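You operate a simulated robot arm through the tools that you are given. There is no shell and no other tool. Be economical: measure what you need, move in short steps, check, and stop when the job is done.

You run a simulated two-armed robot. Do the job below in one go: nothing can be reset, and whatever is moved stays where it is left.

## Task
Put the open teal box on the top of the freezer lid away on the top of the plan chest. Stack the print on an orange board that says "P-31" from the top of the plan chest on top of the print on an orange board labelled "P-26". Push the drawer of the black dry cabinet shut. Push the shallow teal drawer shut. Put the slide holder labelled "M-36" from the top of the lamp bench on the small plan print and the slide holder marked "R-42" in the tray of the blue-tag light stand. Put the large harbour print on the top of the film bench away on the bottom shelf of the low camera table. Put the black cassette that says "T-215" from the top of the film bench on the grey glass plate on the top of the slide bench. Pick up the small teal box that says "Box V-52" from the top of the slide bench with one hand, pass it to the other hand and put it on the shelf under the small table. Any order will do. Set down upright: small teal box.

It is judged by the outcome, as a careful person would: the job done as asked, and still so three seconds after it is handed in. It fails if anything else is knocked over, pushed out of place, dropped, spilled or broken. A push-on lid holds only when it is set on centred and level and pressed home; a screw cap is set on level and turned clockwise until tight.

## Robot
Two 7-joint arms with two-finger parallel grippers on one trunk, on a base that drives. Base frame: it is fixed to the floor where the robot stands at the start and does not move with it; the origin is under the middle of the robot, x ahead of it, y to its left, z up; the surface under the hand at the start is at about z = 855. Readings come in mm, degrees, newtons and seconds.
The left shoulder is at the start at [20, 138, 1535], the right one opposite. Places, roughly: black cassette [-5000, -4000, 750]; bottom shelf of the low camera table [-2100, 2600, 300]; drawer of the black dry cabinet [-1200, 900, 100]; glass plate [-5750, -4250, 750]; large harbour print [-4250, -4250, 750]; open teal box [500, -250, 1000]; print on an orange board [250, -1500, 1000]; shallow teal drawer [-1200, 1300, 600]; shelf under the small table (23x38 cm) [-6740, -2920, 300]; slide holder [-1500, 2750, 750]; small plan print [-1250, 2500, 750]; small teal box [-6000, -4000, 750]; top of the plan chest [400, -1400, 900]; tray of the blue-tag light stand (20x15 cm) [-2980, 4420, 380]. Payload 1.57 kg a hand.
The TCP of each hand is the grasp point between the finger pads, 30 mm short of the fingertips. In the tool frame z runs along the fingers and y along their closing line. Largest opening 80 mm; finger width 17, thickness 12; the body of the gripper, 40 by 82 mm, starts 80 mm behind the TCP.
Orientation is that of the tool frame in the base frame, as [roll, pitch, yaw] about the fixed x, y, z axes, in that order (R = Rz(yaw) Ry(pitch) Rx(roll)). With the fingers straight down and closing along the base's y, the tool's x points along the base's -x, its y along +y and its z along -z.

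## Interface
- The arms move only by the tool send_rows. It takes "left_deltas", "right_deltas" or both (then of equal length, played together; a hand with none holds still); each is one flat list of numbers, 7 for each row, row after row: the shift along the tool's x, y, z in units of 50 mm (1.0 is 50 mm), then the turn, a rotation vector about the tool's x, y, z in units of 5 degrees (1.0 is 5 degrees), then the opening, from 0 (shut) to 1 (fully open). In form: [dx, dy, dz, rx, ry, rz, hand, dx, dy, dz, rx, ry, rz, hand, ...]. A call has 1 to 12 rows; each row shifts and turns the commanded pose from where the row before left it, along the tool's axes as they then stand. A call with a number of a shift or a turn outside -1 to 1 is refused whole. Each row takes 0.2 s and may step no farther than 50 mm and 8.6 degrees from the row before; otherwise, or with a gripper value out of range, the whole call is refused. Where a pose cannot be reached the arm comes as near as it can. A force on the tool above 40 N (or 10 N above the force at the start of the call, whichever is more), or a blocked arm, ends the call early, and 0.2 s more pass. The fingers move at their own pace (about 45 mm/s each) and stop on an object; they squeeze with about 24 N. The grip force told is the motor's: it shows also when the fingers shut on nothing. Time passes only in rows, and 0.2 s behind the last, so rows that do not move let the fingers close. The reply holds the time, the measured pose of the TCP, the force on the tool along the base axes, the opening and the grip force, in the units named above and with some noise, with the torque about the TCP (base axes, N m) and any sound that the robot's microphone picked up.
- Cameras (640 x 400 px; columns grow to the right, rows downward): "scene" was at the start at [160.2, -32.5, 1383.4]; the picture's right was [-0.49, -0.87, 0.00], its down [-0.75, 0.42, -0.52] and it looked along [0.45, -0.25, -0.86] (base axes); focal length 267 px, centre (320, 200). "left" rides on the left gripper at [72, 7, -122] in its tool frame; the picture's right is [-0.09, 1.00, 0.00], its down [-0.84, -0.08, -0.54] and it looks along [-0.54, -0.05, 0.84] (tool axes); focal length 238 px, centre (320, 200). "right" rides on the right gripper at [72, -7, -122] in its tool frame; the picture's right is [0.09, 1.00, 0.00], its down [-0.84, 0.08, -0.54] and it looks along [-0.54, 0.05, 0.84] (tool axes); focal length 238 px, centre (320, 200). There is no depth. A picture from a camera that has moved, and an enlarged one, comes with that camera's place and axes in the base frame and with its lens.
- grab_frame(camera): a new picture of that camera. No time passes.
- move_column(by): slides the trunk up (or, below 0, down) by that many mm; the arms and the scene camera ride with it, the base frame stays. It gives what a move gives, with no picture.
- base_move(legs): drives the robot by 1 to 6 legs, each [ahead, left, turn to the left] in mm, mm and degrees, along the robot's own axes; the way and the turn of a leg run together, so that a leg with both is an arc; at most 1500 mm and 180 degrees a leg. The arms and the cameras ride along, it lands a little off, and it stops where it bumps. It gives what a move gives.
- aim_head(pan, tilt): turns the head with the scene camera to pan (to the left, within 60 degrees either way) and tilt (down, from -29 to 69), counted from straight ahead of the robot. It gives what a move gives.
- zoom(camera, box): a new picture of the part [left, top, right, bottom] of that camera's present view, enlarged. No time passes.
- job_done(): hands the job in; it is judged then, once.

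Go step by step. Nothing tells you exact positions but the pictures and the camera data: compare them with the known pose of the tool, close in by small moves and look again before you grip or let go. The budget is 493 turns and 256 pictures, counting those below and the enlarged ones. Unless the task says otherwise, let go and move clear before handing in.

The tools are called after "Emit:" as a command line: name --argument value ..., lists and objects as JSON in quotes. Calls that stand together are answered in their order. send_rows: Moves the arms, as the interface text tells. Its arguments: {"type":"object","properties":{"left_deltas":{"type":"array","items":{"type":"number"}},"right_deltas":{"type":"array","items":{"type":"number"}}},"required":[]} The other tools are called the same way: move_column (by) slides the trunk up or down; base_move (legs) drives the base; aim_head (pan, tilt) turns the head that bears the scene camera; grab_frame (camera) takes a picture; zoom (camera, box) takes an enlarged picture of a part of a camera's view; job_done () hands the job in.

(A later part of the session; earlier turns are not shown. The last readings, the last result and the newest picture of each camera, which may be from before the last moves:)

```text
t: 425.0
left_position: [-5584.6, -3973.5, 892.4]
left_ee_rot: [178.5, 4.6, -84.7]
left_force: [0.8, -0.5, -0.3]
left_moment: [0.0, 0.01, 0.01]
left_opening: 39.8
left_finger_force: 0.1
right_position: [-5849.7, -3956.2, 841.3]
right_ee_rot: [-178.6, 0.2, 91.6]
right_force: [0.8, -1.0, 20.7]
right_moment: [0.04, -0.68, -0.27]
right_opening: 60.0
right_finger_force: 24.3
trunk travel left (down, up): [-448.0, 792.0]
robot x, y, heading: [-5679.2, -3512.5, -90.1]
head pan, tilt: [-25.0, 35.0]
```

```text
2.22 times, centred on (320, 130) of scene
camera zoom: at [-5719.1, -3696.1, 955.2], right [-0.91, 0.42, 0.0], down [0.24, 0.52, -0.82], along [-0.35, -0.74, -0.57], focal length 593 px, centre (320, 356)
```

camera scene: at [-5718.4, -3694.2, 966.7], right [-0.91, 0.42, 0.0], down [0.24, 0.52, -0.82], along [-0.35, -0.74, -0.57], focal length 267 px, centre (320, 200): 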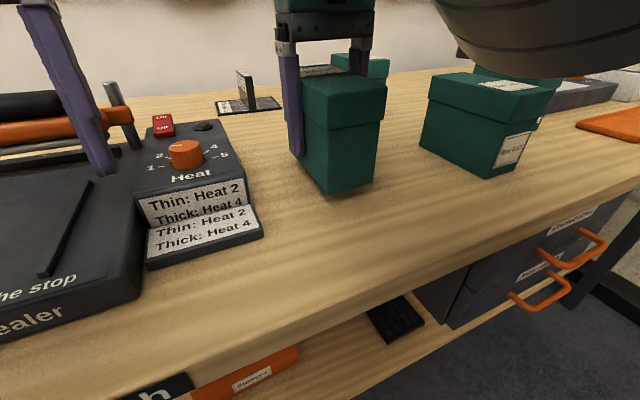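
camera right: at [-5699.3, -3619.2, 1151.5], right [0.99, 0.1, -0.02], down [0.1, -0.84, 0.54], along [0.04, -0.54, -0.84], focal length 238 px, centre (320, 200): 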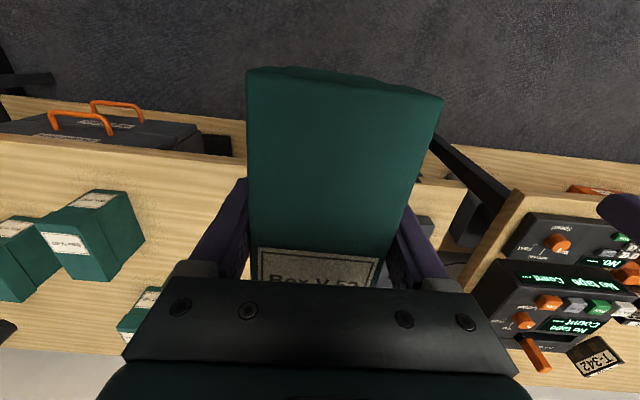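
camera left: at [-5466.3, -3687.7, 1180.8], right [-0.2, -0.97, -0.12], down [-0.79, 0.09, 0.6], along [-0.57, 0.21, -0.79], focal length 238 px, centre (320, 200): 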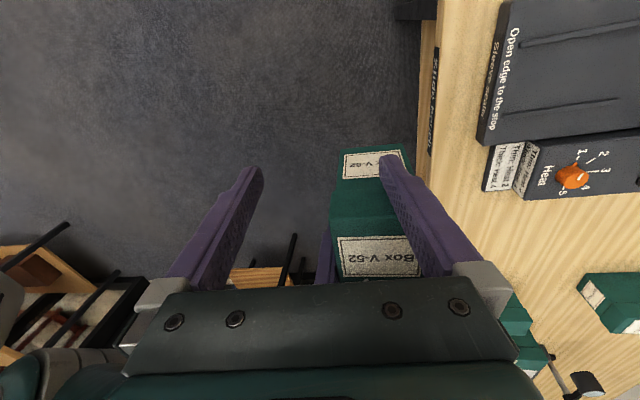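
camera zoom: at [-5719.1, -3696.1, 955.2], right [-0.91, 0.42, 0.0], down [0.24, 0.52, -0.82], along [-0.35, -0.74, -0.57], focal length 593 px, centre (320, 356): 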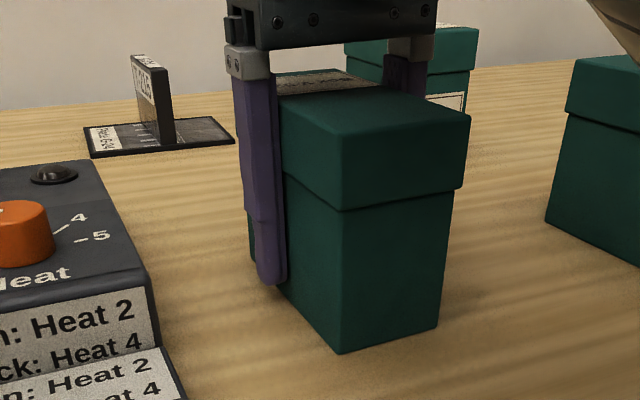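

Box sits flat. Release, rise, back off, and un-flip the left wrist to a standard pose.

Emit:
send_rows --right_deltas '[0, 0, 0, 0, 0, 0, 0.9, 0, 0, 0, 0, 0, 0, 1, 0, 0, 0, 0, 0, 0, 1, 0, 0, 0, 0, 0, 0, 1]'

Emit:
move_column --by 180

Emit:
base_move --legs '[[-300, 0, 0]]'

Emit:
send_rows --left_deltas '[0, 0, 0, 0, 0.9, -1, 0.5, 0, 0, 0, 0, 0, -1, 0.5, 0, 0, 0, 0, 0, -1, 0.5, 0, 0, 0, 0, 0, -1, 0.5, 0, 0, 0, 0, 0, -1, 0.5, 0, 0, 0, 0, 0, -1, 0.5, 0, 0, 0, 0, 0, -1, 0.5, 0, 0, 0, 0, 0, -1, 0.5, 0, 0, 0, 0, 0, -1, 0.5, 0, 0, 0, 0, 0, -1, 0.5, 0, 0, 0, 0, 0, -1, 0.5, 0, 0, 0, 0, 0, -1, 0.5]'

Emit:
send_rows --left_deltas '[0, 0, 0, 0, 0, -1, 0.5, 0, 0, 0, 0, 0, -1, 0.5, 0, 0, 0, 0, 0, -1, 0.5, 0, 0, 0, 0, 0, -1, 0.5, 0, 0, 0, 0, 0, -1, 0.5, 0, 0, 0, 0, 0, -1, 0.5, 0, 0, 0, 0, 0, -1, 0.5, 0, 0, 0, 0, 0, -1, 0.5, 0, 0, 0, 0, 0, -1, 0.5, 0, 0, 0, 0, 0, -1, 0.5, 0, 0, 0, 0, 0, -1, 0.5, 0, 0, 0, 0, 0, -1, 0.5]'

Emit:
send_rows --left_deltas '[0, 0, 0, 0, 0, -1, 0.5, 0, 0, 0, 0, 0, -1, 0.5, 0, 0, 0, 0, 0, -1, 0.5, 0, 0, 0, 0, 0, -1, 0.5, 0, 0, 0, 0, 0, -1, 0.5, 0, 0, 0, 0, 0, -1, 0.5, 0, 0, 0, 0, 0, -1, 0.5, 0, 0, 0, 0, 0, -1, 0.5, 0, 0, 0, 0, 0, -1, 0.5, 0, 0, 0, 0, 0, -1, 0.5, 0, 0, 0, 0, 0, -1, 0.5, 0, 0, 0, 0, 0, -1, 0.5]'

```text
t: 426.0
left_position: [-5583.6, -3970.1, 892.4]
left_ee_rot: [178.7, 4.7, -84.6]
left_force: [0.3, -0.1, 0.1]
left_moment: [0.0, -0.01, -0.01]
left_opening: 40.0
left_finger_force: 0.0
right_position: [-5849.0, -3953.9, 841.3]
right_ee_rot: [-178.7, -0.1, 91.5]
right_force: [-0.4, 0.7, -0.4]
right_moment: [-0.03, -0.01, -0.02]
right_opening: 79.8
right_finger_force: 0.1
trunk travel left (down, up): [-448.0, 792.0]
robot x, y, heading: [-5683.0, -3516.2, -90.2]
head pan, tilt: [-25.0, 35.0]
```

```text
t: 428.0
left_position: [-5584.2, -3971.1, 1072.6]
left_ee_rot: [178.7, 4.7, -84.6]
left_force: [0.6, 0.7, 0.2]
left_moment: [0.02, 0.0, 0.02]
left_opening: 40.0
left_finger_force: 0.0
right_position: [-5850.0, -3954.3, 1019.5]
right_ee_rot: [-178.7, -0.1, 91.5]
right_force: [-0.6, -0.2, -0.3]
right_moment: [-0.01, -0.01, -0.01]
right_opening: 80.0
right_finger_force: 0.0
trunk travel left (down, up): [-628.0, 612.0]
robot x, y, heading: [-5682.5, -3514.5, -89.9]
head pan, tilt: [-25.0, 35.0]
```

```text
t: 430.1
left_position: [-5583.7, -3665.6, 1072.7]
left_ee_rot: [178.7, 4.5, -84.4]
left_force: [-0.1, 0.3, 0.0]
left_moment: [0.03, -0.01, -0.03]
left_opening: 40.1
left_finger_force: 0.0
right_position: [-5845.9, -3649.0, 1021.4]
right_ee_rot: [-178.8, -0.1, 91.7]
right_force: [0.2, -0.2, 0.3]
right_moment: [0.0, -0.01, 0.01]
right_opening: 79.8
right_finger_force: 0.1
trunk travel left (down, up): [-628.0, 612.0]
robot x, y, heading: [-5681.4, -3208.2, -89.9]
head pan, tilt: [-25.0, 35.0]
```

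```text
t: 432.7
left_position: [-5596.3, -3670.3, 1062.4]
left_ee_rot: [-179.0, 1.5, -25.5]
left_force: [5.2, -2.2, -5.5]
left_moment: [0.27, 0.62, 0.01]
left_opening: 40.1
left_finger_force: 0.1
left hand out of reach, approached as far as the arm can: row 1
right_position: [-5846.8, -3650.0, 1019.9]
right_ee_rot: [-178.8, -0.1, 91.7]
right_force: [-0.6, -0.1, 1.1]
right_moment: [-0.06, -0.07, 0.01]
right_opening: 79.9
right_finger_force: 0.0
trunk travel left (down, up): [-628.0, 612.0]
robot x, y, heading: [-5680.6, -3209.8, -89.6]
head pan, tilt: [-25.0, 35.0]
```

```text
t: 435.3
left_position: [-5589.5, -3673.2, 1063.7]
left_ee_rot: [-178.3, 0.3, 35.5]
left_force: [-0.3, -1.0, -0.3]
left_moment: [-0.02, -0.01, 0.0]
left_opening: 39.9
left_finger_force: 0.0
right_position: [-5846.4, -3648.9, 1020.6]
right_ee_rot: [-178.6, -0.2, 91.7]
right_force: [-0.9, 0.2, 0.5]
right_moment: [0.02, 0.0, -0.02]
right_opening: 80.2
right_finger_force: 0.1
trunk travel left (down, up): [-628.0, 612.0]
robot x, y, heading: [-5682.4, -3210.6, -89.9]
head pan, tilt: [-25.0, 35.0]
```

```text
t: 437.9
left_position: [-5589.3, -3672.9, 1064.8]
left_ee_rot: [-179.0, -1.4, 95.2]
left_force: [-1.0, 0.0, 0.0]
left_moment: [0.01, -0.02, 0.03]
left_opening: 40.0
left_finger_force: 0.0
right_position: [-5846.9, -3648.6, 1020.7]
right_ee_rot: [-178.7, -0.1, 91.6]
right_force: [-0.3, 0.5, 0.0]
right_moment: [0.0, -0.02, -0.01]
right_opening: 79.9
right_finger_force: 0.0
trunk travel left (down, up): [-628.0, 612.0]
robot x, y, heading: [-5682.1, -3209.0, -90.1]
head pan, tilt: [-25.0, 35.0]
```

Left wrist is normal again. Plan: right hand picks the box vertically at its far half; left comes in nearly horizontally at the near end (also good for the under-table shelf). Prepare left with 60° tilt, retracted.

Emit:
send_rows --left_deltas '[0.6, 0.3, 0, 0, -1, 0, 1, 0.6, 0.3, 0, 0, -1, 0, 1, 0.5, 0.3, -0.2, 0, -1, 0, 1, 0, 0, 0, 0, -1, 0, 1, 0, 0, 0, 0, -1, 0, 1, 0, 0, 0, 0, -1, 0, 1, 0, 0, 0, 0, -1, 0, 1, 0, 0, 0, 0, -1, 0, 1, 0, 0, 0, 0, -1, 0, 1, 0, 0, 0, 0, -1, 0, 1, 0, 0, 0, 0, -1, 0, 1, 0, 0, 0, 0, -1, 0, 1]'

Emit:
base_move --legs '[[328, 0, 0]]'

Emit:
grab_frame --camera "right"

Emit:
grab_frame --camera "scene"

```text
t: 440.5
left_position: [-5613.3, -3842.3, 1086.7]
left_ee_rot: [-177.8, 59.8, 97.6]
left_force: [-0.6, 0.9, -0.9]
left_moment: [0.0, -0.01, -0.03]
left_opening: 80.1
left_finger_force: 0.1
left hand out of reach, approached as far as the arm can: row 1, 2, 3, 4, 5, 6, 7, 8, 9, 10, 11, 12
right_position: [-5848.2, -3648.3, 1021.6]
right_ee_rot: [-178.7, -0.2, 91.7]
right_force: [-1.1, 0.6, -0.3]
right_moment: [0.01, 0.0, -0.04]
right_opening: 79.8
right_finger_force: 0.0
trunk travel left (down, up): [-628.0, 612.0]
robot x, y, heading: [-5686.8, -3212.0, -89.8]
head pan, tilt: [-25.0, 35.0]
```

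```text
t: 442.7
left_position: [-5607.8, -4170.8, 1086.4]
left_ee_rot: [-177.8, 59.8, 97.7]
left_force: [0.1, -0.7, -0.2]
left_moment: [-0.01, -0.04, 0.01]
left_opening: 80.2
left_finger_force: 0.0
right_position: [-5845.1, -3977.5, 1019.1]
right_ee_rot: [-178.7, -0.1, 92.0]
right_force: [-0.8, -0.1, 0.3]
right_moment: [-0.01, -0.01, 0.0]
right_opening: 79.8
right_finger_force: 0.0
trunk travel left (down, up): [-628.0, 612.0]
robot x, y, heading: [-5685.0, -3537.3, -89.4]
head pan, tilt: [-25.0, 35.0]
```

```text
87 pictures are left
camera right: at [-5850.3, -3906.4, 1143.7], right [0.99, 0.13, -0.02], down [0.12, -0.83, 0.54], along [0.05, -0.54, -0.84], focal length 238 px, centre (320, 200)
```

right: 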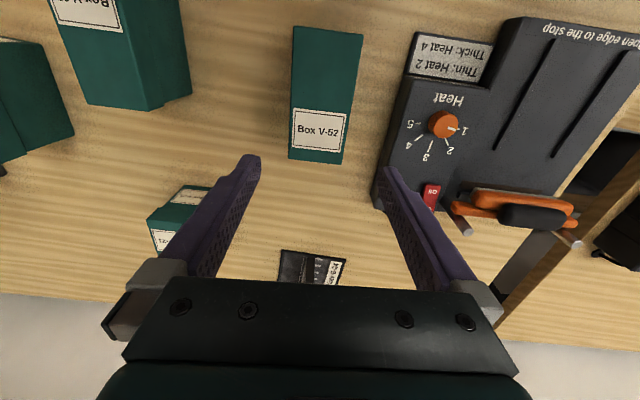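

```text
86 pictures are left
camera scene: at [-5715.8, -3716.8, 1134.7], right [-0.91, 0.42, 0.0], down [0.24, 0.52, -0.82], along [-0.34, -0.75, -0.57], focal length 267 px, centre (320, 200)
```

scene: 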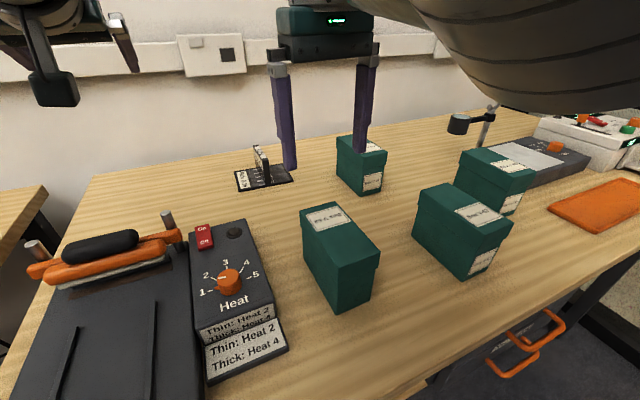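

Emit:
send_rows --left_deltas '[0.45, 0.3, -0.8, 0, 0, 0, 1, 0.45, 0.3, -0.8, 0, 0, 0, 1, 0.45, 0.3, -0.8, 0, 0, 0, 1, 0.45, 0.2, -0.8, 0, 0, 0, 1, 0.45, 0, -0.8, 0, 0, 0, 1, 0.45, 0, -0.8, 0, 0, 0, 1]'

Emit:
move_column --by -120

Emit:
grab_frame --camera "right"

```text
t: 444.1
left_position: [-5652.5, -4148.9, 1060.8]
left_ee_rot: [-177.6, 59.8, 98.0]
left_force: [0.9, 0.5, -0.2]
left_moment: [0.0, 0.01, 0.02]
left_opening: 80.1
left_finger_force: 0.0
left hand out of reach, approached as far as the arm can: row 1, 2, 3, 4, 5, 6
right_position: [-5843.4, -3978.1, 1021.4]
right_ee_rot: [-178.8, -0.1, 91.9]
right_force: [-0.5, -0.5, 0.4]
right_moment: [-0.03, 0.02, 0.01]
right_opening: 79.9
right_finger_force: 0.0
trunk travel left (down, up): [-628.0, 612.0]
robot x, y, heading: [-5682.5, -3536.5, -89.9]
head pan, tilt: [-25.0, 35.0]
```

```text
t: 445.6
left_position: [-5652.8, -4149.3, 943.5]
left_ee_rot: [-177.8, 59.7, 97.9]
left_force: [0.0, -0.2, -0.9]
left_moment: [0.0, 0.04, 0.04]
left_opening: 80.1
left_finger_force: 0.0
right_position: [-5844.0, -3977.6, 900.7]
right_ee_rot: [-178.7, 0.0, 91.9]
right_force: [-1.0, -0.8, -0.1]
right_moment: [-0.01, 0.01, -0.02]
right_opening: 80.1
right_finger_force: 0.0
trunk travel left (down, up): [-508.0, 732.0]
robot x, y, heading: [-5681.7, -3540.3, -89.5]
head pan, tilt: [-25.0, 35.0]
```

```text
85 pictures are left
camera right: at [-5850.3, -3906.4, 1023.8], right [0.99, 0.13, -0.02], down [0.12, -0.83, 0.54], along [0.05, -0.54, -0.84], focal length 238 px, centre (320, 200)
```

right: 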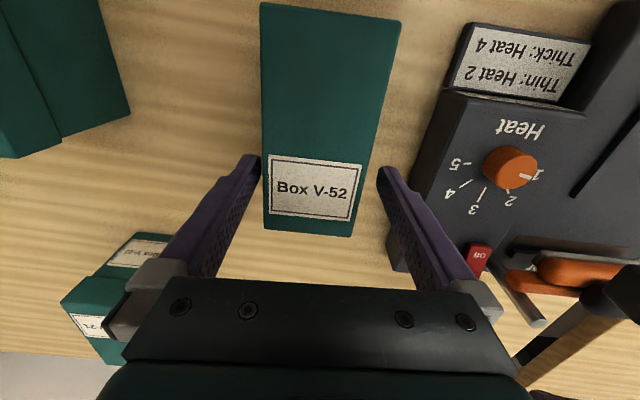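

Left arm sits over the sealer, so lower only the right arm for the grip.

Emit:
send_rows --right_deltas '[0, 0, 0.6, 0, 0, 0, 1, 0, 0, 0.6, 0, 0, 0, 1]'

Emit:
grab_frame --camera "right"

```text
t: 446.2
left_position: [-5652.1, -4149.2, 941.6]
left_ee_rot: [-177.9, 59.6, 97.8]
left_force: [0.0, -0.7, 1.7]
left_moment: [0.0, 0.0, 0.0]
left_opening: 79.8
left_finger_force: 0.0
right_position: [-5844.7, -3976.2, 840.5]
right_ee_rot: [-178.8, 0.0, 92.1]
right_force: [0.6, -0.6, 0.7]
right_moment: [0.0, 0.0, 0.0]
right_opening: 80.2
right_finger_force: 0.0
trunk travel left (down, up): [-508.0, 732.0]
robot x, y, heading: [-5681.9, -3536.2, -89.9]
head pan, tilt: [-25.0, 35.0]
```

```text
84 pictures are left
camera right: at [-5851.2, -3905.9, 963.7], right [0.99, 0.13, -0.02], down [0.12, -0.83, 0.54], along [0.05, -0.54, -0.84], focal length 238 px, centre (320, 200)
```

right: 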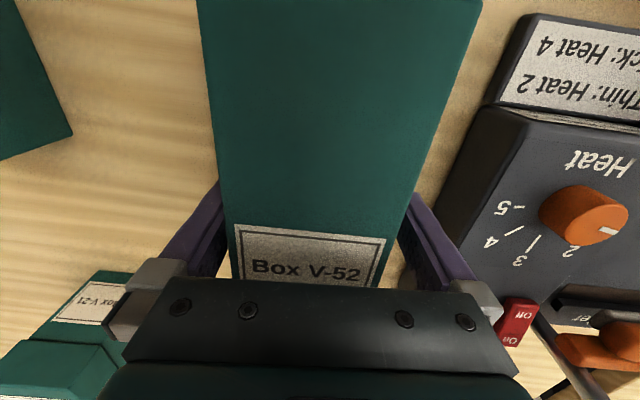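

Emit:
send_rows --right_deltas '[0, 0, 0, 0, 0, 0, 0.8, 0, 0, 0, 0, 0, 0, 0.6, 0, 0, 0, 0, 0, 0, 0.4, 0, 0, 0, 0, 0, 0, 0.4]'

Emit:
move_column --by 150

Emit:
base_move --legs '[[-450, 0, 0]]'

Emit:
aim_head --pan -20 --tilt 35

Emit:
grab_frame --camera "scene"

Emit:
grab_frame --camera "right"

```text
t: 447.2
left_position: [-5651.7, -4149.2, 942.0]
left_ee_rot: [-177.7, 59.8, 97.8]
left_force: [-0.7, 0.5, 0.1]
left_moment: [0.0, -0.01, -0.04]
left_opening: 80.2
left_finger_force: 0.0
right_position: [-5845.5, -3977.3, 841.2]
right_ee_rot: [-178.6, -0.1, 91.9]
right_force: [-1.4, 0.0, 1.1]
right_moment: [-0.19, -0.04, -0.05]
right_opening: 59.9
right_finger_force: 23.7
trunk travel left (down, up): [-508.0, 732.0]
robot x, y, heading: [-5678.7, -3536.1, -89.8]
head pan, tilt: [-25.0, 35.0]
```

```text
t: 448.9
left_position: [-5651.8, -4148.6, 1092.5]
left_ee_rot: [-177.8, 59.7, 97.7]
left_force: [-0.3, 0.8, 0.3]
left_moment: [0.02, 0.03, -0.05]
left_opening: 80.0
left_finger_force: 0.0
right_position: [-5844.5, -3976.9, 991.8]
right_ee_rot: [-178.8, -0.3, 91.8]
right_force: [0.4, -0.5, -2.8]
right_moment: [-0.07, 0.02, 0.01]
right_opening: 59.9
right_finger_force: 24.4
trunk travel left (down, up): [-658.0, 582.0]
robot x, y, heading: [-5683.2, -3536.7, -89.7]
head pan, tilt: [-25.0, 35.0]
```

```text
t: 451.7
left_position: [-5654.6, -3693.9, 1090.9]
left_ee_rot: [-177.8, 59.8, 98.0]
left_force: [-0.4, -0.5, 0.2]
left_moment: [-0.02, 0.03, 0.0]
left_opening: 79.8
left_finger_force: 0.1
right_position: [-5847.1, -3522.5, 991.3]
right_ee_rot: [-178.8, -0.1, 92.2]
right_force: [0.3, -0.9, -1.9]
right_moment: [-0.08, 0.0, 0.01]
right_opening: 60.0
right_finger_force: 24.0
trunk travel left (down, up): [-658.0, 582.0]
robot x, y, heading: [-5686.1, -3084.4, -89.3]
head pan, tilt: [-25.0, 35.0]
```

```text
t: 452.3
left_position: [-5653.3, -3692.8, 1091.1]
left_ee_rot: [-177.8, 59.8, 98.0]
left_force: [-0.5, -0.2, 0.1]
left_moment: [0.01, 0.02, 0.02]
left_opening: 79.9
left_finger_force: 0.1
right_position: [-5846.8, -3522.2, 991.1]
right_ee_rot: [-178.7, -0.2, 92.1]
right_force: [-0.7, -0.5, -2.1]
right_moment: [-0.06, -0.04, 0.01]
right_opening: 60.0
right_finger_force: 23.6
trunk travel left (down, up): [-658.0, 582.0]
robot x, y, heading: [-5688.6, -3083.8, -89.3]
head pan, tilt: [-20.0, 35.0]
```

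```text
83 pictures are left
camera scene: at [-5712.3, -3264.3, 1164.6], right [-0.94, 0.33, 0.0], down [0.19, 0.54, -0.82], along [-0.27, -0.77, -0.57], focal length 267 px, centre (320, 200)
```

scene: 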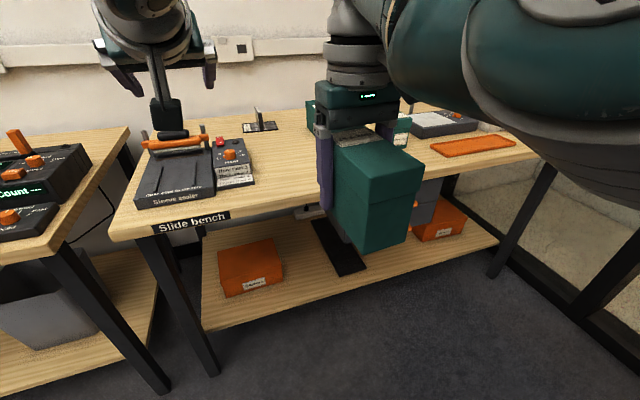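

```text
82 pictures are left
camera right: at [-5854.1, -3451.4, 1113.9], right [0.99, 0.13, -0.02], down [0.12, -0.83, 0.54], along [0.05, -0.54, -0.84], focal length 238 px, centre (320, 200)
```

right: 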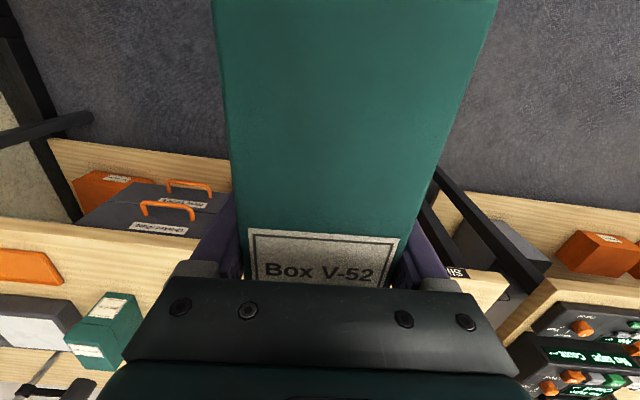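

Box held at its far half. For the pass I'll lower the box, and yaw it 45° so its near end points toward the left shoulder.

Emit:
send_rows --right_deltas '[0, 0.3, 0.6, 0, 0, 0, 0.4, 0, 0.3, 0.6, 0, 0, 0, 0.4, 0, 0.2, 0.6, 0, 0, 1, 0.4, 0, 0, 0, 0, 0, 1, 0.4, 0, 0, 0, 0, 0, 1, 0.4, 0, 0, 0, 0, 0, 1, 0.4, 0, 0, 0, 0, 0, 1, 0.4, 0, 0, 0, 0, 0, 1, 0.4, 0, 0, 0, 0, 0, 1, 0.4, 0, 0, 0, 0, 0, 1, 0.4, 0, 0, 0, 0, 0, 1, 0.4]'

Emit:
send_rows --left_deltas '[0.87, 0, 0.4, 0, 0, 0, 1, 0.87, 0, 0.4, 0, 0, 0, 1, 0.87, 0, 0.4, 0, 0, 0, 1, 0.87, 0, 0.4, 0, 0, 0, 1]'

Emit:
grab_frame --camera "scene"

```text
t: 454.7
left_position: [-5653.8, -3693.4, 1091.8]
left_ee_rot: [-177.8, 59.8, 98.0]
left_force: [-0.4, -0.5, -0.5]
left_moment: [0.01, -0.01, -0.01]
left_opening: 79.8
left_finger_force: 0.1
right_position: [-5810.1, -3520.3, 900.0]
right_ee_rot: [-179.0, 0.7, 47.1]
right_force: [0.8, -0.1, -3.1]
right_moment: [-0.05, 0.06, -0.01]
right_opening: 59.6
right_finger_force: 23.4
trunk travel left (down, up): [-658.0, 582.0]
robot x, y, heading: [-5684.5, -3082.6, -89.7]
head pan, tilt: [-20.0, 35.0]
```

```text
t: 455.7
left_position: [-5621.1, -3649.6, 946.9]
left_ee_rot: [-177.8, 59.7, 98.1]
left_force: [-0.8, -0.3, -0.5]
left_moment: [-0.01, -0.02, 0.02]
left_opening: 80.0
left_finger_force: 0.1
left hand out of reach, approached as far as the arm can: row 1, 2, 3, 4
right_position: [-5809.3, -3521.7, 899.5]
right_ee_rot: [-179.0, 0.9, 47.2]
right_force: [0.0, 0.5, -2.5]
right_moment: [-0.03, 0.03, -0.01]
right_opening: 59.9
right_finger_force: 24.1
trunk travel left (down, up): [-658.0, 582.0]
robot x, y, heading: [-5685.2, -3084.0, -89.5]
head pan, tilt: [-20.0, 35.0]
```

```text
81 pictures are left
camera scene: at [-5712.3, -3264.4, 1164.7], right [-0.94, 0.33, 0.0], down [0.19, 0.54, -0.82], along [-0.27, -0.77, -0.57], focal length 267 px, centre (320, 200)
```

scene: 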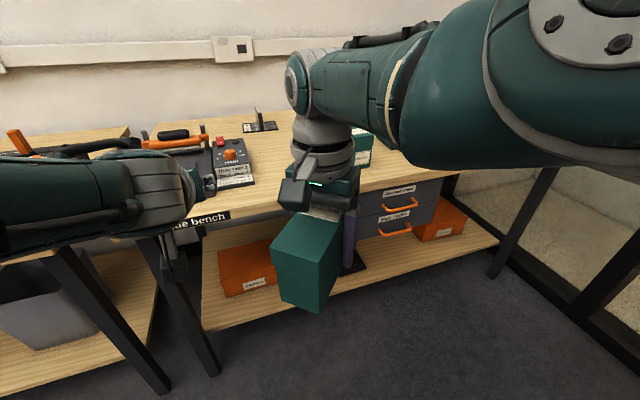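

Emit:
send_rows --left_deltas '[0.45, 0.25, -0.75, 0, 0, 0, 1, 0.45, 0.25, -0.75, 0, 0, 0, 1, 0.45, 0.25, -0.75, 0, 0, 0, 1, 0.45, 0.25, -0.75, 0, 0, 0, 1, 0.8, 0, 0.4, 0, 0, 0, 1]'

Emit:
grab_frame --camera "left"

```text
t: 456.9
left_position: [-5625.9, -3557.8, 845.8]
left_ee_rot: [-178.2, 59.8, 97.9]
left_force: [0.6, 0.3, 0.2]
left_moment: [-0.03, -0.01, 0.03]
left_opening: 79.9
left_finger_force: 0.2
left hand out of reach, approached as far as the arm can: row 1, 2, 3, 4, 5
right_position: [-5809.8, -3519.7, 901.0]
right_ee_rot: [-179.1, 0.7, 47.2]
right_force: [0.0, 1.1, -2.6]
right_moment: [-0.06, 0.05, -0.01]
right_opening: 59.8
right_finger_force: 24.2
trunk travel left (down, up): [-658.0, 582.0]
robot x, y, heading: [-5681.8, -3083.3, -89.3]
head pan, tilt: [-20.0, 35.0]
```

```text
80 pictures are left
camera left: at [-5635.4, -3415.5, 844.7], right [1.0, 0.07, 0.06], down [-0.07, 0.04, 1.0], along [0.06, -1.0, 0.05], focal length 238 px, centre (320, 200)
```

left: 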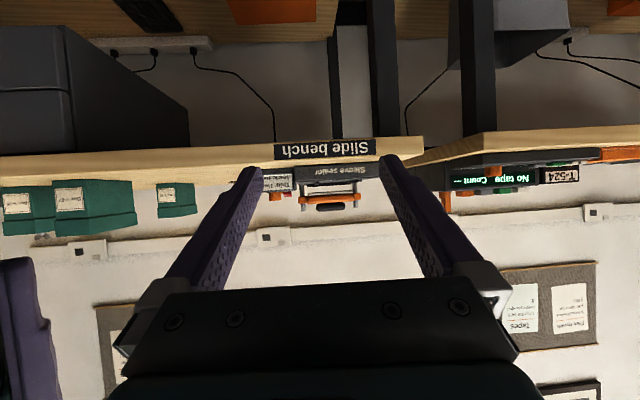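

Emit:
send_rows --left_deltas '[0, 0, 0, 0.866, 0, 0.5, 1, 0, 0, 0, 0.866, 0, 0.5, 1, 0, 0, 0, 0.866, 0, 0.5, 1, 0, 0, 0, 0.866, 0, 0.5, 1, 0, 0, 0, 0.866, 0, 0.5, 1, 0, 0, 0, 0.866, 0, 0.5, 1, 0, 0, 0, 0.866, 0, 0.5, 1, 0, 0, 0, 0.866, 0, 0.5, 1, 0, 0, 0, 0.866, 0, 0.5, 1, 0, 0, 0, 0.866, 0, 0.5, 1]'

Emit:
grab_frame --camera "left"

```text
t: 459.1
left_position: [-5637.8, -3526.0, 864.9]
left_ee_rot: [-178.8, 60.5, 47.3]
left_force: [0.2, -0.3, -0.9]
left_moment: [0.02, 0.0, 0.0]
left_opening: 80.3
left_finger_force: 0.1
left hand out of reach, approached as far as the arm can: row 1, 2, 4, 5, 7, 8, 9, 10
right_position: [-5808.1, -3520.7, 899.6]
right_ee_rot: [-179.1, 0.8, 47.2]
right_force: [0.0, 0.3, -2.6]
right_moment: [-0.06, 0.05, 0.0]
right_opening: 59.7
right_finger_force: 23.9
trunk travel left (down, up): [-658.0, 582.0]
robot x, y, heading: [-5688.4, -3085.9, -89.1]
head pan, tilt: [-20.0, 35.0]
```

```text
79 pictures are left
camera left: at [-5535.6, -3427.4, 863.0], right [0.69, -0.72, 0.07], down [-0.01, 0.09, 1.0], along [-0.72, -0.69, 0.06], focal length 238 px, centre (320, 200)
```

left: 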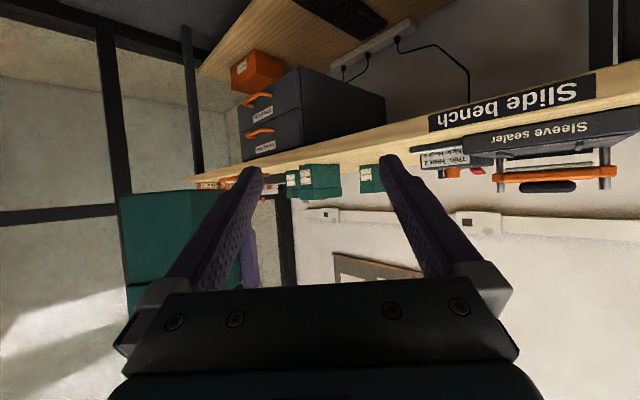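

Emit:
send_rows --right_deltas '[0, 0, 0.7, 0, 0, 0, 0.4, 0, 0, 0.7, 0, 0, 0, 0.4, 0, 0, 0.5, 0, 0, 0, 0.4]' --left_deltas '[0.56, 0, 0.33, 0, 0, 0, 1, 0.56, 0, 0.33, 0, 0, 0, 1, 0.3, 0, -0.5, 0, 0, 0, 1]'

Emit:
send_rows --left_deltas '[0.2, -0.6, -0.2, 0, 0, 0, 1, 0, -0.6, 0, 0, 0, 0, 1, 0, -0.6, 0, 0, 0, 0, 1]'

Emit:
grab_frame --camera "left"

```text
t: 459.9
left_position: [-5619.0, -3475.2, 835.5]
left_ee_rot: [-178.2, 60.6, 47.7]
left_force: [0.7, -0.6, -0.7]
left_moment: [-0.03, -0.01, 0.0]
left_opening: 79.7
left_finger_force: 0.1
left hand out of reach, approached as far as the arm can: row 1, 2
right_position: [-5816.9, -3486.8, 821.3]
right_ee_rot: [-179.1, 0.7, 47.2]
right_force: [0.2, 0.1, -3.6]
right_moment: [-0.06, 0.07, 0.04]
right_opening: 59.9
right_finger_force: 24.0
right hand out of reach, approached as far as the arm can: row 1, 2, 3
trunk travel left (down, up): [-658.0, 582.0]
robot x, y, heading: [-5683.5, -3085.4, -89.4]
head pan, tilt: [-20.0, 35.0]
```

```text
t: 460.7
left_position: [-5674.3, -3405.0, 834.2]
left_ee_rot: [-178.1, 60.7, 48.0]
left_force: [0.6, 0.1, 0.2]
left_moment: [-0.04, -0.02, 0.0]
left_opening: 80.2
left_finger_force: 0.2
right_position: [-5817.9, -3485.9, 822.0]
right_ee_rot: [-179.0, 0.8, 47.3]
right_force: [-0.7, -0.1, -2.2]
right_moment: [-0.07, 0.02, -0.01]
right_opening: 59.9
right_finger_force: 23.8
trunk travel left (down, up): [-658.0, 582.0]
robot x, y, heading: [-5685.2, -3083.6, -89.6]
head pan, tilt: [-20.0, 35.0]
```

```text
78 pictures are left
camera left: at [-5572.5, -3306.1, 830.9], right [0.69, -0.72, 0.06], down [0.0, 0.09, 1.0], along [-0.73, -0.69, 0.06], focal length 238 px, centre (320, 200)
```

left: 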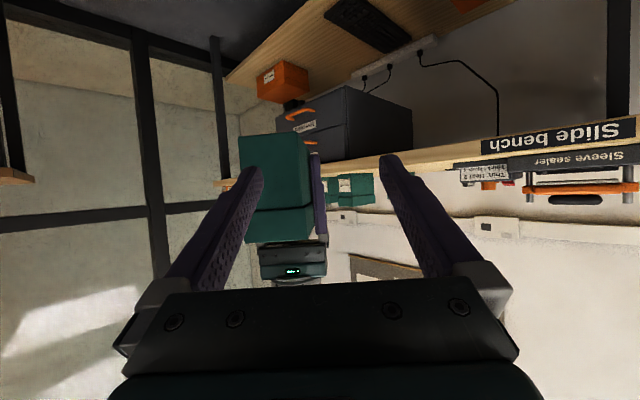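

The left camera sees the box end-on. Align (39 mm sideways, 14 mm down) before advancing.

Emit:
send_rows --left_deltas '[0.12, -0.39, 0.07, 0, 0, 0, 1, 0.12, -0.39, 0.07, 0, 0, 0, 1]'

Emit:
grab_frame --camera "left"

```text
t: 461.3
left_position: [-5703.0, -3377.6, 819.8]
left_ee_rot: [-178.2, 60.7, 47.7]
left_force: [0.2, 0.5, 0.0]
left_moment: [0.0, -0.01, -0.03]
left_opening: 79.9
left_finger_force: 0.0
right_position: [-5818.5, -3486.1, 821.8]
right_ee_rot: [-179.0, 0.9, 47.1]
right_force: [-0.7, 1.1, -3.4]
right_moment: [-0.05, 0.08, 0.02]
right_opening: 59.7
right_finger_force: 24.0
trunk travel left (down, up): [-658.0, 582.0]
robot x, y, heading: [-5682.9, -3081.5, -89.1]
head pan, tilt: [-20.0, 35.0]
```

```text
77 pictures are left
camera left: at [-5600.8, -3279.1, 817.0], right [0.69, -0.72, 0.07], down [0.0, 0.09, 1.0], along [-0.73, -0.69, 0.06], focal length 238 px, centre (320, 200)
```

left: 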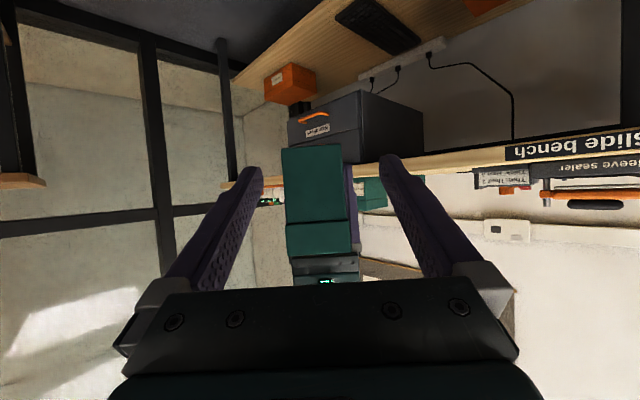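

Emit:
send_rows --left_deltas '[-0.3, 0, 0.52, 0, 0, 0, 1, -0.3, 0, 0.52, 0, 0, 0, 1]'

Emit:
grab_frame --camera "left"

```text
t: 461.9
left_position: [-5745.3, -3421.4, 821.2]
left_ee_rot: [-178.3, 60.7, 47.6]
left_force: [-0.2, -0.4, 0.2]
left_moment: [0.02, 0.01, -0.03]
left_opening: 80.1
left_finger_force: 0.0
right_position: [-5818.3, -3486.6, 821.6]
right_ee_rot: [-179.0, 0.8, 47.2]
right_force: [0.0, 0.6, -2.3]
right_moment: [-0.02, 0.05, -0.05]
right_opening: 60.2
right_finger_force: 24.1
trunk travel left (down, up): [-658.0, 582.0]
robot x, y, heading: [-5684.3, -3083.8, -89.6]
head pan, tilt: [-20.0, 35.0]
```

```text
76 pictures are left
camera left: at [-5642.9, -3322.9, 817.9], right [0.69, -0.72, 0.07], down [0.0, 0.09, 1.0], along [-0.73, -0.68, 0.06], focal length 238 px, centre (320, 200)
```

left: 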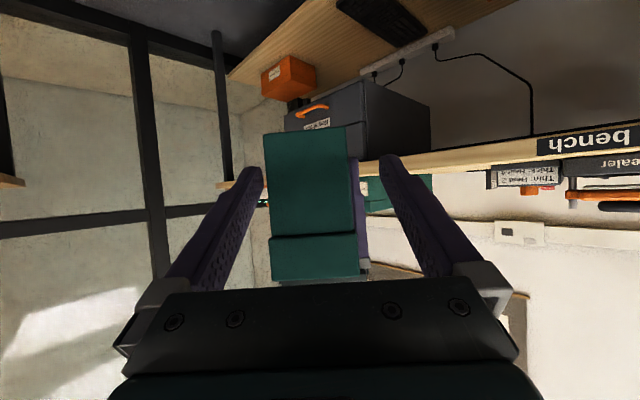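

Emit:
send_rows --left_deltas '[-0.2, -0.18, 0.35, 0, 0, 0, 1, -0.2, 0, 0.35, 0, 0, 0, 1]'

Emit:
grab_frame --camera "left"

Emit:
grab_frame --camera "scene"

```text
t: 462.5
left_position: [-5779.4, -3443.9, 820.9]
left_ee_rot: [-178.0, 60.7, 47.8]
left_force: [1.0, -0.4, 0.1]
left_moment: [0.0, -0.01, 0.01]
left_opening: 80.2
left_finger_force: 0.1
right_position: [-5818.2, -3486.1, 821.9]
right_ee_rot: [-179.0, 0.8, 47.2]
right_force: [0.4, -1.0, -2.9]
right_moment: [-0.03, 0.05, 0.01]
right_opening: 59.9
right_finger_force: 24.0
trunk travel left (down, up): [-658.0, 582.0]
robot x, y, heading: [-5688.9, -3082.8, -89.6]
head pan, tilt: [-20.0, 35.0]
```

```text
75 pictures are left
camera left: at [-5676.4, -3346.6, 818.1], right [0.69, -0.72, 0.06], down [0.0, 0.09, 1.0], along [-0.73, -0.68, 0.06], focal length 238 px, centre (320, 200)
```

left: 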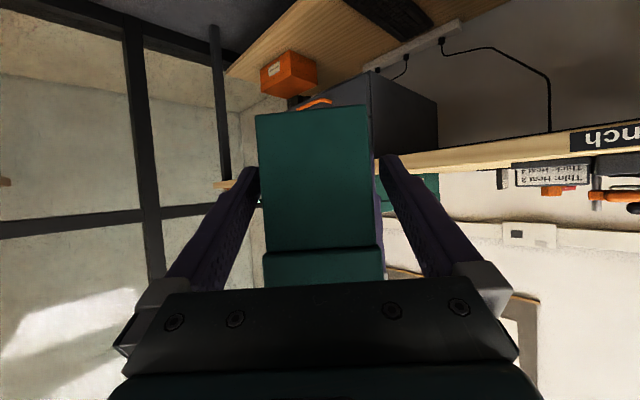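

```text
74 pictures are left
camera scene: at [-5712.5, -3264.4, 1164.7], right [-0.94, 0.33, 0.0], down [0.19, 0.54, -0.82], along [-0.27, -0.77, -0.57], focal length 267 px, centre (320, 200)
```

scene: 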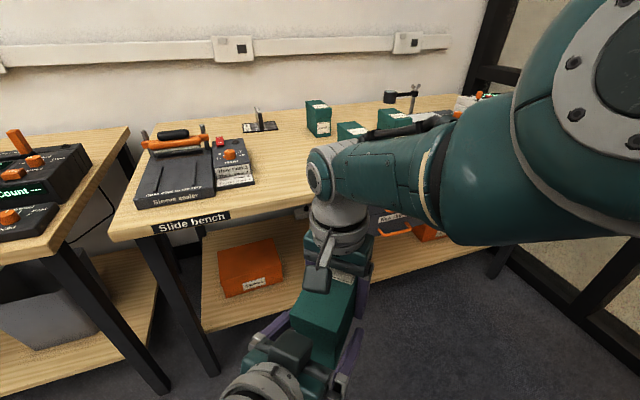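

Box end is between the left fingers. Close the left hand on it.

Emit:
send_rows --left_deltas '[0, 0, 0, 0, 0, 0, 0.85, 0, 0, 0, 0, 0, 0, 0.6, 0, 0, 0, 0, 0, 0, 0.4, 0, 0, 0, 0, 0, 0, 0.4]'

Emit:
grab_frame --camera "left"

```text
t: 463.5
left_position: [-5777.6, -3444.4, 819.9]
left_ee_rot: [-178.1, 60.7, 47.7]
left_force: [-2.7, 4.9, 0.7]
left_moment: [-0.41, -0.12, 0.6]
left_opening: 56.2
left_finger_force: 23.9
right_position: [-5817.0, -3486.6, 821.3]
right_ee_rot: [-179.1, 0.7, 47.1]
right_force: [2.5, -2.8, -4.0]
right_moment: [0.31, 0.25, -0.87]
right_opening: 59.6
right_finger_force: 23.9
trunk travel left (down, up): [-658.0, 582.0]
robot x, y, heading: [-5686.3, -3085.9, -89.5]
head pan, tilt: [-20.0, 35.0]
```

```text
73 pictures are left
camera left: at [-5676.0, -3346.6, 818.1], right [0.69, -0.72, 0.06], down [0.0, 0.09, 1.0], along [-0.73, -0.68, 0.06], focal length 238 px, centre (320, 200)
```

left: 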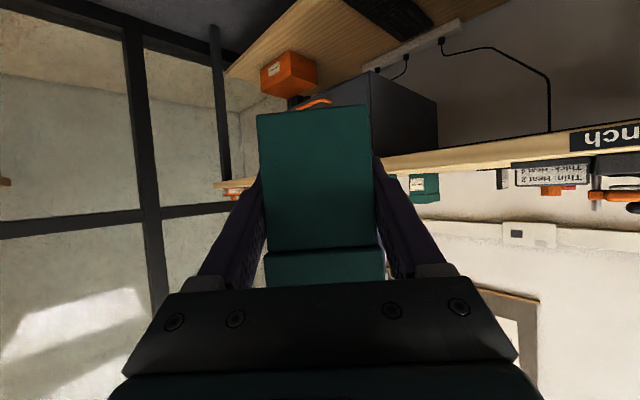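

Left grips the body firmly. Release the right hand and lift it away.

Emit:
send_rows --right_deltas '[0, 0, 0, 0, 0, 0, 0.85, 0, 0, 0, 0, 0, 0, 1, 0, 0, 0, 0, 0, 0, 1]'

Emit:
send_rows --right_deltas '[0, 0, -0.7, 0, 0, 0, 1, 0, 0, -0.7, 0, 0, 0, 1, 0, 0, -0.8, 0, 0, 0, 1]'

Emit:
grab_frame --camera "left"

Emit:
grab_frame --camera "scene"

```text
t: 464.3
left_position: [-5777.9, -3445.0, 820.3]
left_ee_rot: [-178.4, 60.7, 47.6]
left_force: [0.7, 0.2, 0.8]
left_moment: [0.09, -0.04, -0.04]
left_opening: 55.9
left_finger_force: 23.8
right_position: [-5818.2, -3487.0, 822.3]
right_ee_rot: [-179.0, 0.9, 47.1]
right_force: [-0.3, 0.1, 0.6]
right_moment: [-0.02, 0.01, -0.02]
right_opening: 80.1
right_finger_force: 0.0
trunk travel left (down, up): [-658.0, 582.0]
robot x, y, heading: [-5681.5, -3081.9, -89.4]
head pan, tilt: [-20.0, 35.0]
```

```text
t: 465.1
left_position: [-5779.3, -3445.0, 820.7]
left_ee_rot: [-178.2, 60.7, 47.7]
left_force: [-1.3, 0.3, -1.0]
left_moment: [0.06, -0.1, -0.04]
left_opening: 55.7
left_finger_force: 23.4
right_position: [-5814.0, -3487.0, 933.5]
right_ee_rot: [-179.0, 0.7, 47.2]
right_force: [0.8, 0.8, 0.1]
right_moment: [0.0, 0.02, -0.02]
right_opening: 80.0
right_finger_force: 0.1
trunk travel left (down, up): [-658.0, 582.0]
robot x, y, heading: [-5683.8, -3078.0, -89.6]
head pan, tilt: [-20.0, 35.0]
```

```text
72 pictures are left
camera left: at [-5675.7, -3346.8, 818.1], right [0.69, -0.72, 0.07], down [0.0, 0.09, 1.0], along [-0.73, -0.69, 0.06], focal length 238 px, centre (320, 200)
```

left: 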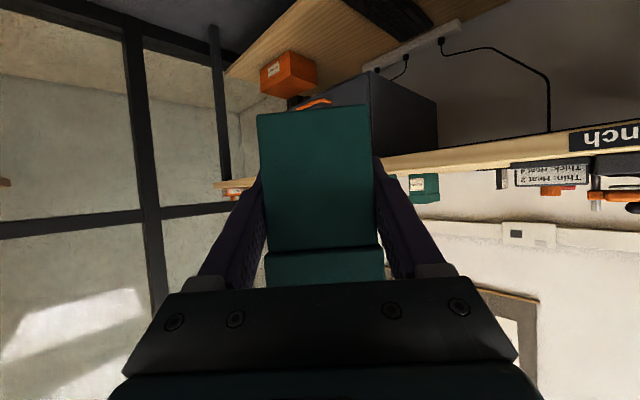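

```text
71 pictures are left
camera scene: at [-5712.3, -3264.4, 1164.6], right [-0.94, 0.33, 0.0], down [0.19, 0.54, -0.82], along [-0.27, -0.77, -0.57], focal length 267 px, centre (320, 200)
```

scene: 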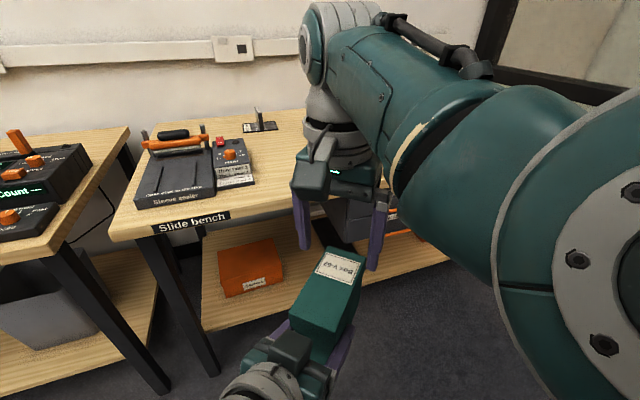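

Pass complete: the left hand holds the box level. Retract the right hand, turn right to face the small table, and look.

Emit:
send_rows --right_deltas '[0, -0.8, -0.4, 0, 0, -1, 1, 0, -0.8, -0.4, 0, 0, -1, 1, 0, -0.5, 0, 0, 0, -1, 0.5, 0, 0, 0, 0, 0, -1, 0.5, 0, 0, 0, 0, 0, -1, 0.5, 0, 0, 0, 0, 0, -1, 0.5, 0, 0, 0, 0, 0, -1, 0.5, 0, 0, 0, 0, 0, -1, 0.5]'

Emit:
base_move --legs '[[-100, 0, 0], [0, 0, -90]]'

Emit:
aim_head --pan 0 --tilt 25

Emit:
grab_frame --camera "scene"

```text
t: 466.9
left_position: [-5778.3, -3443.8, 822.0]
left_ee_rot: [-178.2, 60.7, 47.7]
left_force: [-0.8, 0.0, 0.5]
left_moment: [0.09, -0.08, -0.01]
left_opening: 55.9
left_finger_force: 24.1
right_position: [-5914.1, -3425.8, 972.2]
right_ee_rot: [-177.0, 0.3, 86.1]
right_force: [-0.3, -0.9, -0.7]
right_moment: [-0.01, -0.02, 0.0]
right_opening: 39.9
right_finger_force: 0.1
right hand out of reach, approached as far as the arm can: row 3
trunk travel left (down, up): [-658.0, 582.0]
robot x, y, heading: [-5682.1, -3083.0, -89.4]
head pan, tilt: [-20.0, 35.0]
```

```text
t: 471.9
left_position: [-6052.2, -2899.4, 819.0]
left_ee_rot: [-178.3, 60.6, -41.1]
left_force: [0.4, 0.3, -0.5]
left_moment: [-0.07, -0.08, 0.02]
left_opening: 55.7
left_finger_force: 23.5
right_position: [-6035.2, -2762.4, 972.2]
right_ee_rot: [-177.0, 0.2, -2.7]
right_force: [0.0, 0.2, -1.2]
right_moment: [0.0, 0.0, -0.01]
right_opening: 40.0
right_finger_force: 0.0
trunk travel left (down, up): [-658.0, 582.0]
robot x, y, heading: [-5684.6, -2983.8, -178.3]
head pan, tilt: [-20.0, 35.0]
```

```text
t: 472.7
left_position: [-6050.8, -2899.8, 821.1]
left_ee_rot: [-178.2, 60.7, -41.1]
left_force: [-0.6, -0.3, 0.6]
left_moment: [-0.05, -0.06, 0.0]
left_opening: 55.8
left_finger_force: 24.1
right_position: [-6034.9, -2756.7, 973.0]
right_ee_rot: [-176.2, 0.3, -3.2]
right_force: [0.8, 1.1, -0.6]
right_moment: [0.01, 0.01, -0.02]
right_opening: 40.0
right_finger_force: 0.0
trunk travel left (down, up): [-658.0, 582.0]
robot x, y, heading: [-5685.2, -2983.5, -178.4]
head pan, tilt: [0.0, 25.0]
```

```text
70 pictures are left
camera scene: at [-5877.4, -2989.8, 1180.4], right [-0.03, 1.0, 0.0], down [0.42, 0.01, -0.91], along [-0.91, -0.03, -0.42], focal length 267 px, centre (320, 200)
```

scene: 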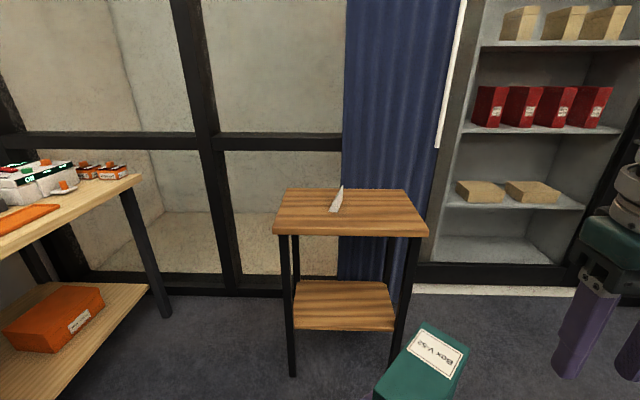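

Shelf under the small table spans x -6609..-6864, y -3112..-2727. Straighten the left hand's yaw, move the right hand outward, then lower.

Emit:
send_rows --left_deltas '[-0.2, 0, 0.35, -0.866, 0, -0.5, 0.4, -0.2, 0, 0.35, -0.866, 0, -0.5, 0.4, -0.2, 0, 0.35, -0.866, 0, -0.5, 0.4, 0, 0, 0, -0.866, 0, -0.5, 0.4, 0, 0, 0, -0.866, 0, -0.5, 0.4, 0, 0, 0, -0.866, 0, -0.5, 0.4, 0, 0, 0, -0.5, 0, -0.29, 0.4]' --right_deltas '[0.4, -0.8, 0, 0, 0, 0, 0.5, 0.4, -0.8, 0, 0, 0, 0, 0.5, 0.4, -0.8, 0, 0, 0, 0, 0.5, 0, -0.8, 0, 0, 0, 0, 0.5, 0, 0, 0, 0, 0, 0, 0.5, 0, 0, 0, 0, 0, 0, 0.5, 0, 0, 0, 0, 0, 0, 0.5]'

Emit:
move_column --by -400

Emit:
grab_frame --camera "scene"

```text
t: 474.5
left_position: [-6123.8, -2978.6, 827.3]
left_ee_rot: [174.5, 61.4, -19.0]
left_force: [0.1, -0.9, -3.2]
left_moment: [-0.01, -0.1, 0.02]
left_opening: 55.7
left_finger_force: 24.4
left hand out of reach, approached as far as the arm can: row 1, 2, 3, 4, 6, 7
right_position: [-5967.1, -2605.6, 980.7]
right_ee_rot: [-176.9, 0.2, -2.6]
right_force: [0.5, -0.5, 0.1]
right_moment: [0.03, 0.0, 0.04]
right_opening: 40.2
right_finger_force: 0.0
trunk travel left (down, up): [-658.0, 582.0]
robot x, y, heading: [-5691.2, -2985.0, -178.0]
head pan, tilt: [0.0, 25.0]
stopped in row 7 (left hand): the arm was blocked; the commanded pose is now the measured one
```

```text
t: 478.3
left_position: [-6124.0, -2977.6, 427.2]
left_ee_rot: [174.6, 61.4, -19.0]
left_force: [0.0, 0.0, -2.4]
left_moment: [-0.05, -0.09, -0.02]
left_opening: 55.7
left_finger_force: 23.6
right_position: [-5964.8, -2606.0, 581.6]
right_ee_rot: [-176.9, 0.2, -2.7]
right_force: [0.9, 0.1, -0.1]
right_moment: [-0.04, 0.04, -0.01]
right_opening: 40.1
right_finger_force: 0.1
trunk travel left (down, up): [-258.0, 982.0]
robot x, y, heading: [-5689.6, -2982.9, -178.1]
head pan, tilt: [0.0, 25.0]
```

```text
69 pictures are left
camera scene: at [-5877.3, -2989.9, 780.4], right [-0.03, 1.0, 0.0], down [0.42, 0.01, -0.91], along [-0.91, -0.03, -0.42], focal length 267 px, centre (320, 200)
```

scene: 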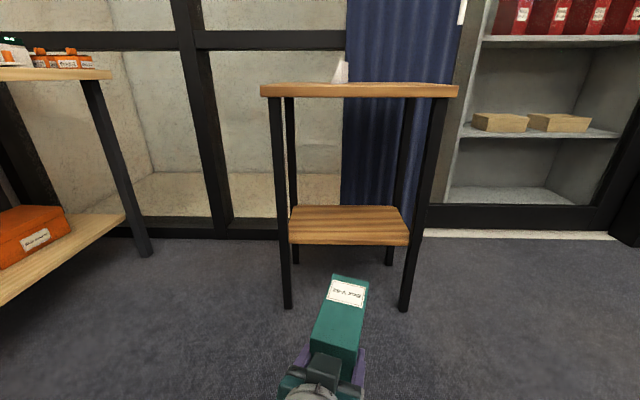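

Emit:
base_move --legs '[[430, -45, -1.9]]'

Emit:
grab_frame --camera "scene"

Emit:
grab_frame --camera "left"

```text
t: 481.0
left_position: [-6555.5, -2920.7, 426.4]
left_ee_rot: [174.5, 61.5, -21.5]
left_force: [-0.5, -0.8, -2.2]
left_moment: [-0.05, -0.13, 0.03]
left_opening: 55.7
left_finger_force: 24.1
right_position: [-6381.7, -2555.3, 581.8]
right_ee_rot: [-176.9, 0.2, -5.2]
right_force: [-0.3, 0.4, -0.5]
right_moment: [0.0, 0.01, -0.02]
right_opening: 40.1
right_finger_force: 0.0
trunk travel left (down, up): [-258.0, 982.0]
robot x, y, heading: [-6117.6, -2944.0, 179.6]
head pan, tilt: [0.0, 25.0]
```

```text
68 pictures are left
camera scene: at [-6310.1, -2943.3, 780.4], right [0.01, 1.0, 0.0], down [0.42, 0.0, -0.91], along [-0.91, 0.01, -0.42], focal length 267 px, centre (320, 200)
```

scene: 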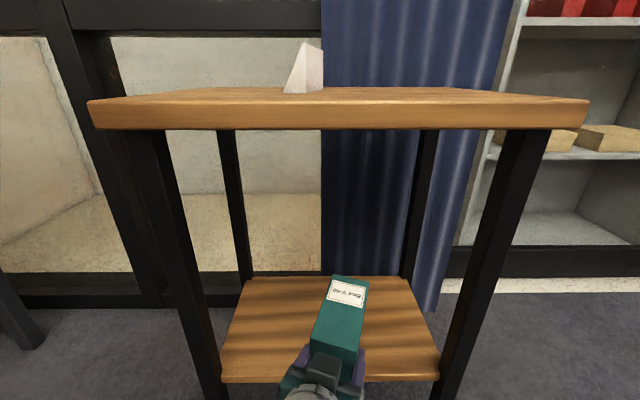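

```text
67 pictures are left
camera left: at [-6422.8, -2967.4, 422.6], right [-0.33, -0.94, 0.13], down [0.11, 0.09, 0.99], along [-0.94, 0.34, 0.07], focal length 238 px, centre (320, 200)
```

left: 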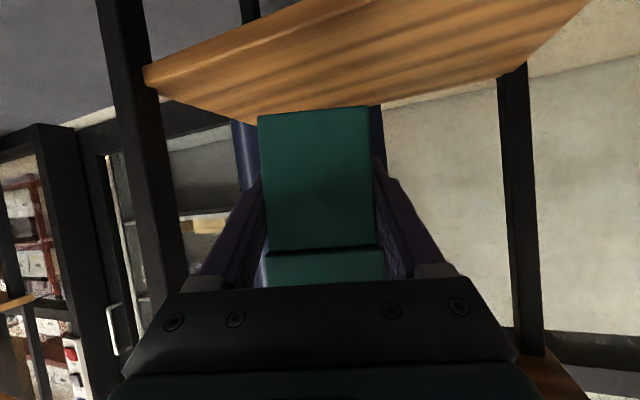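

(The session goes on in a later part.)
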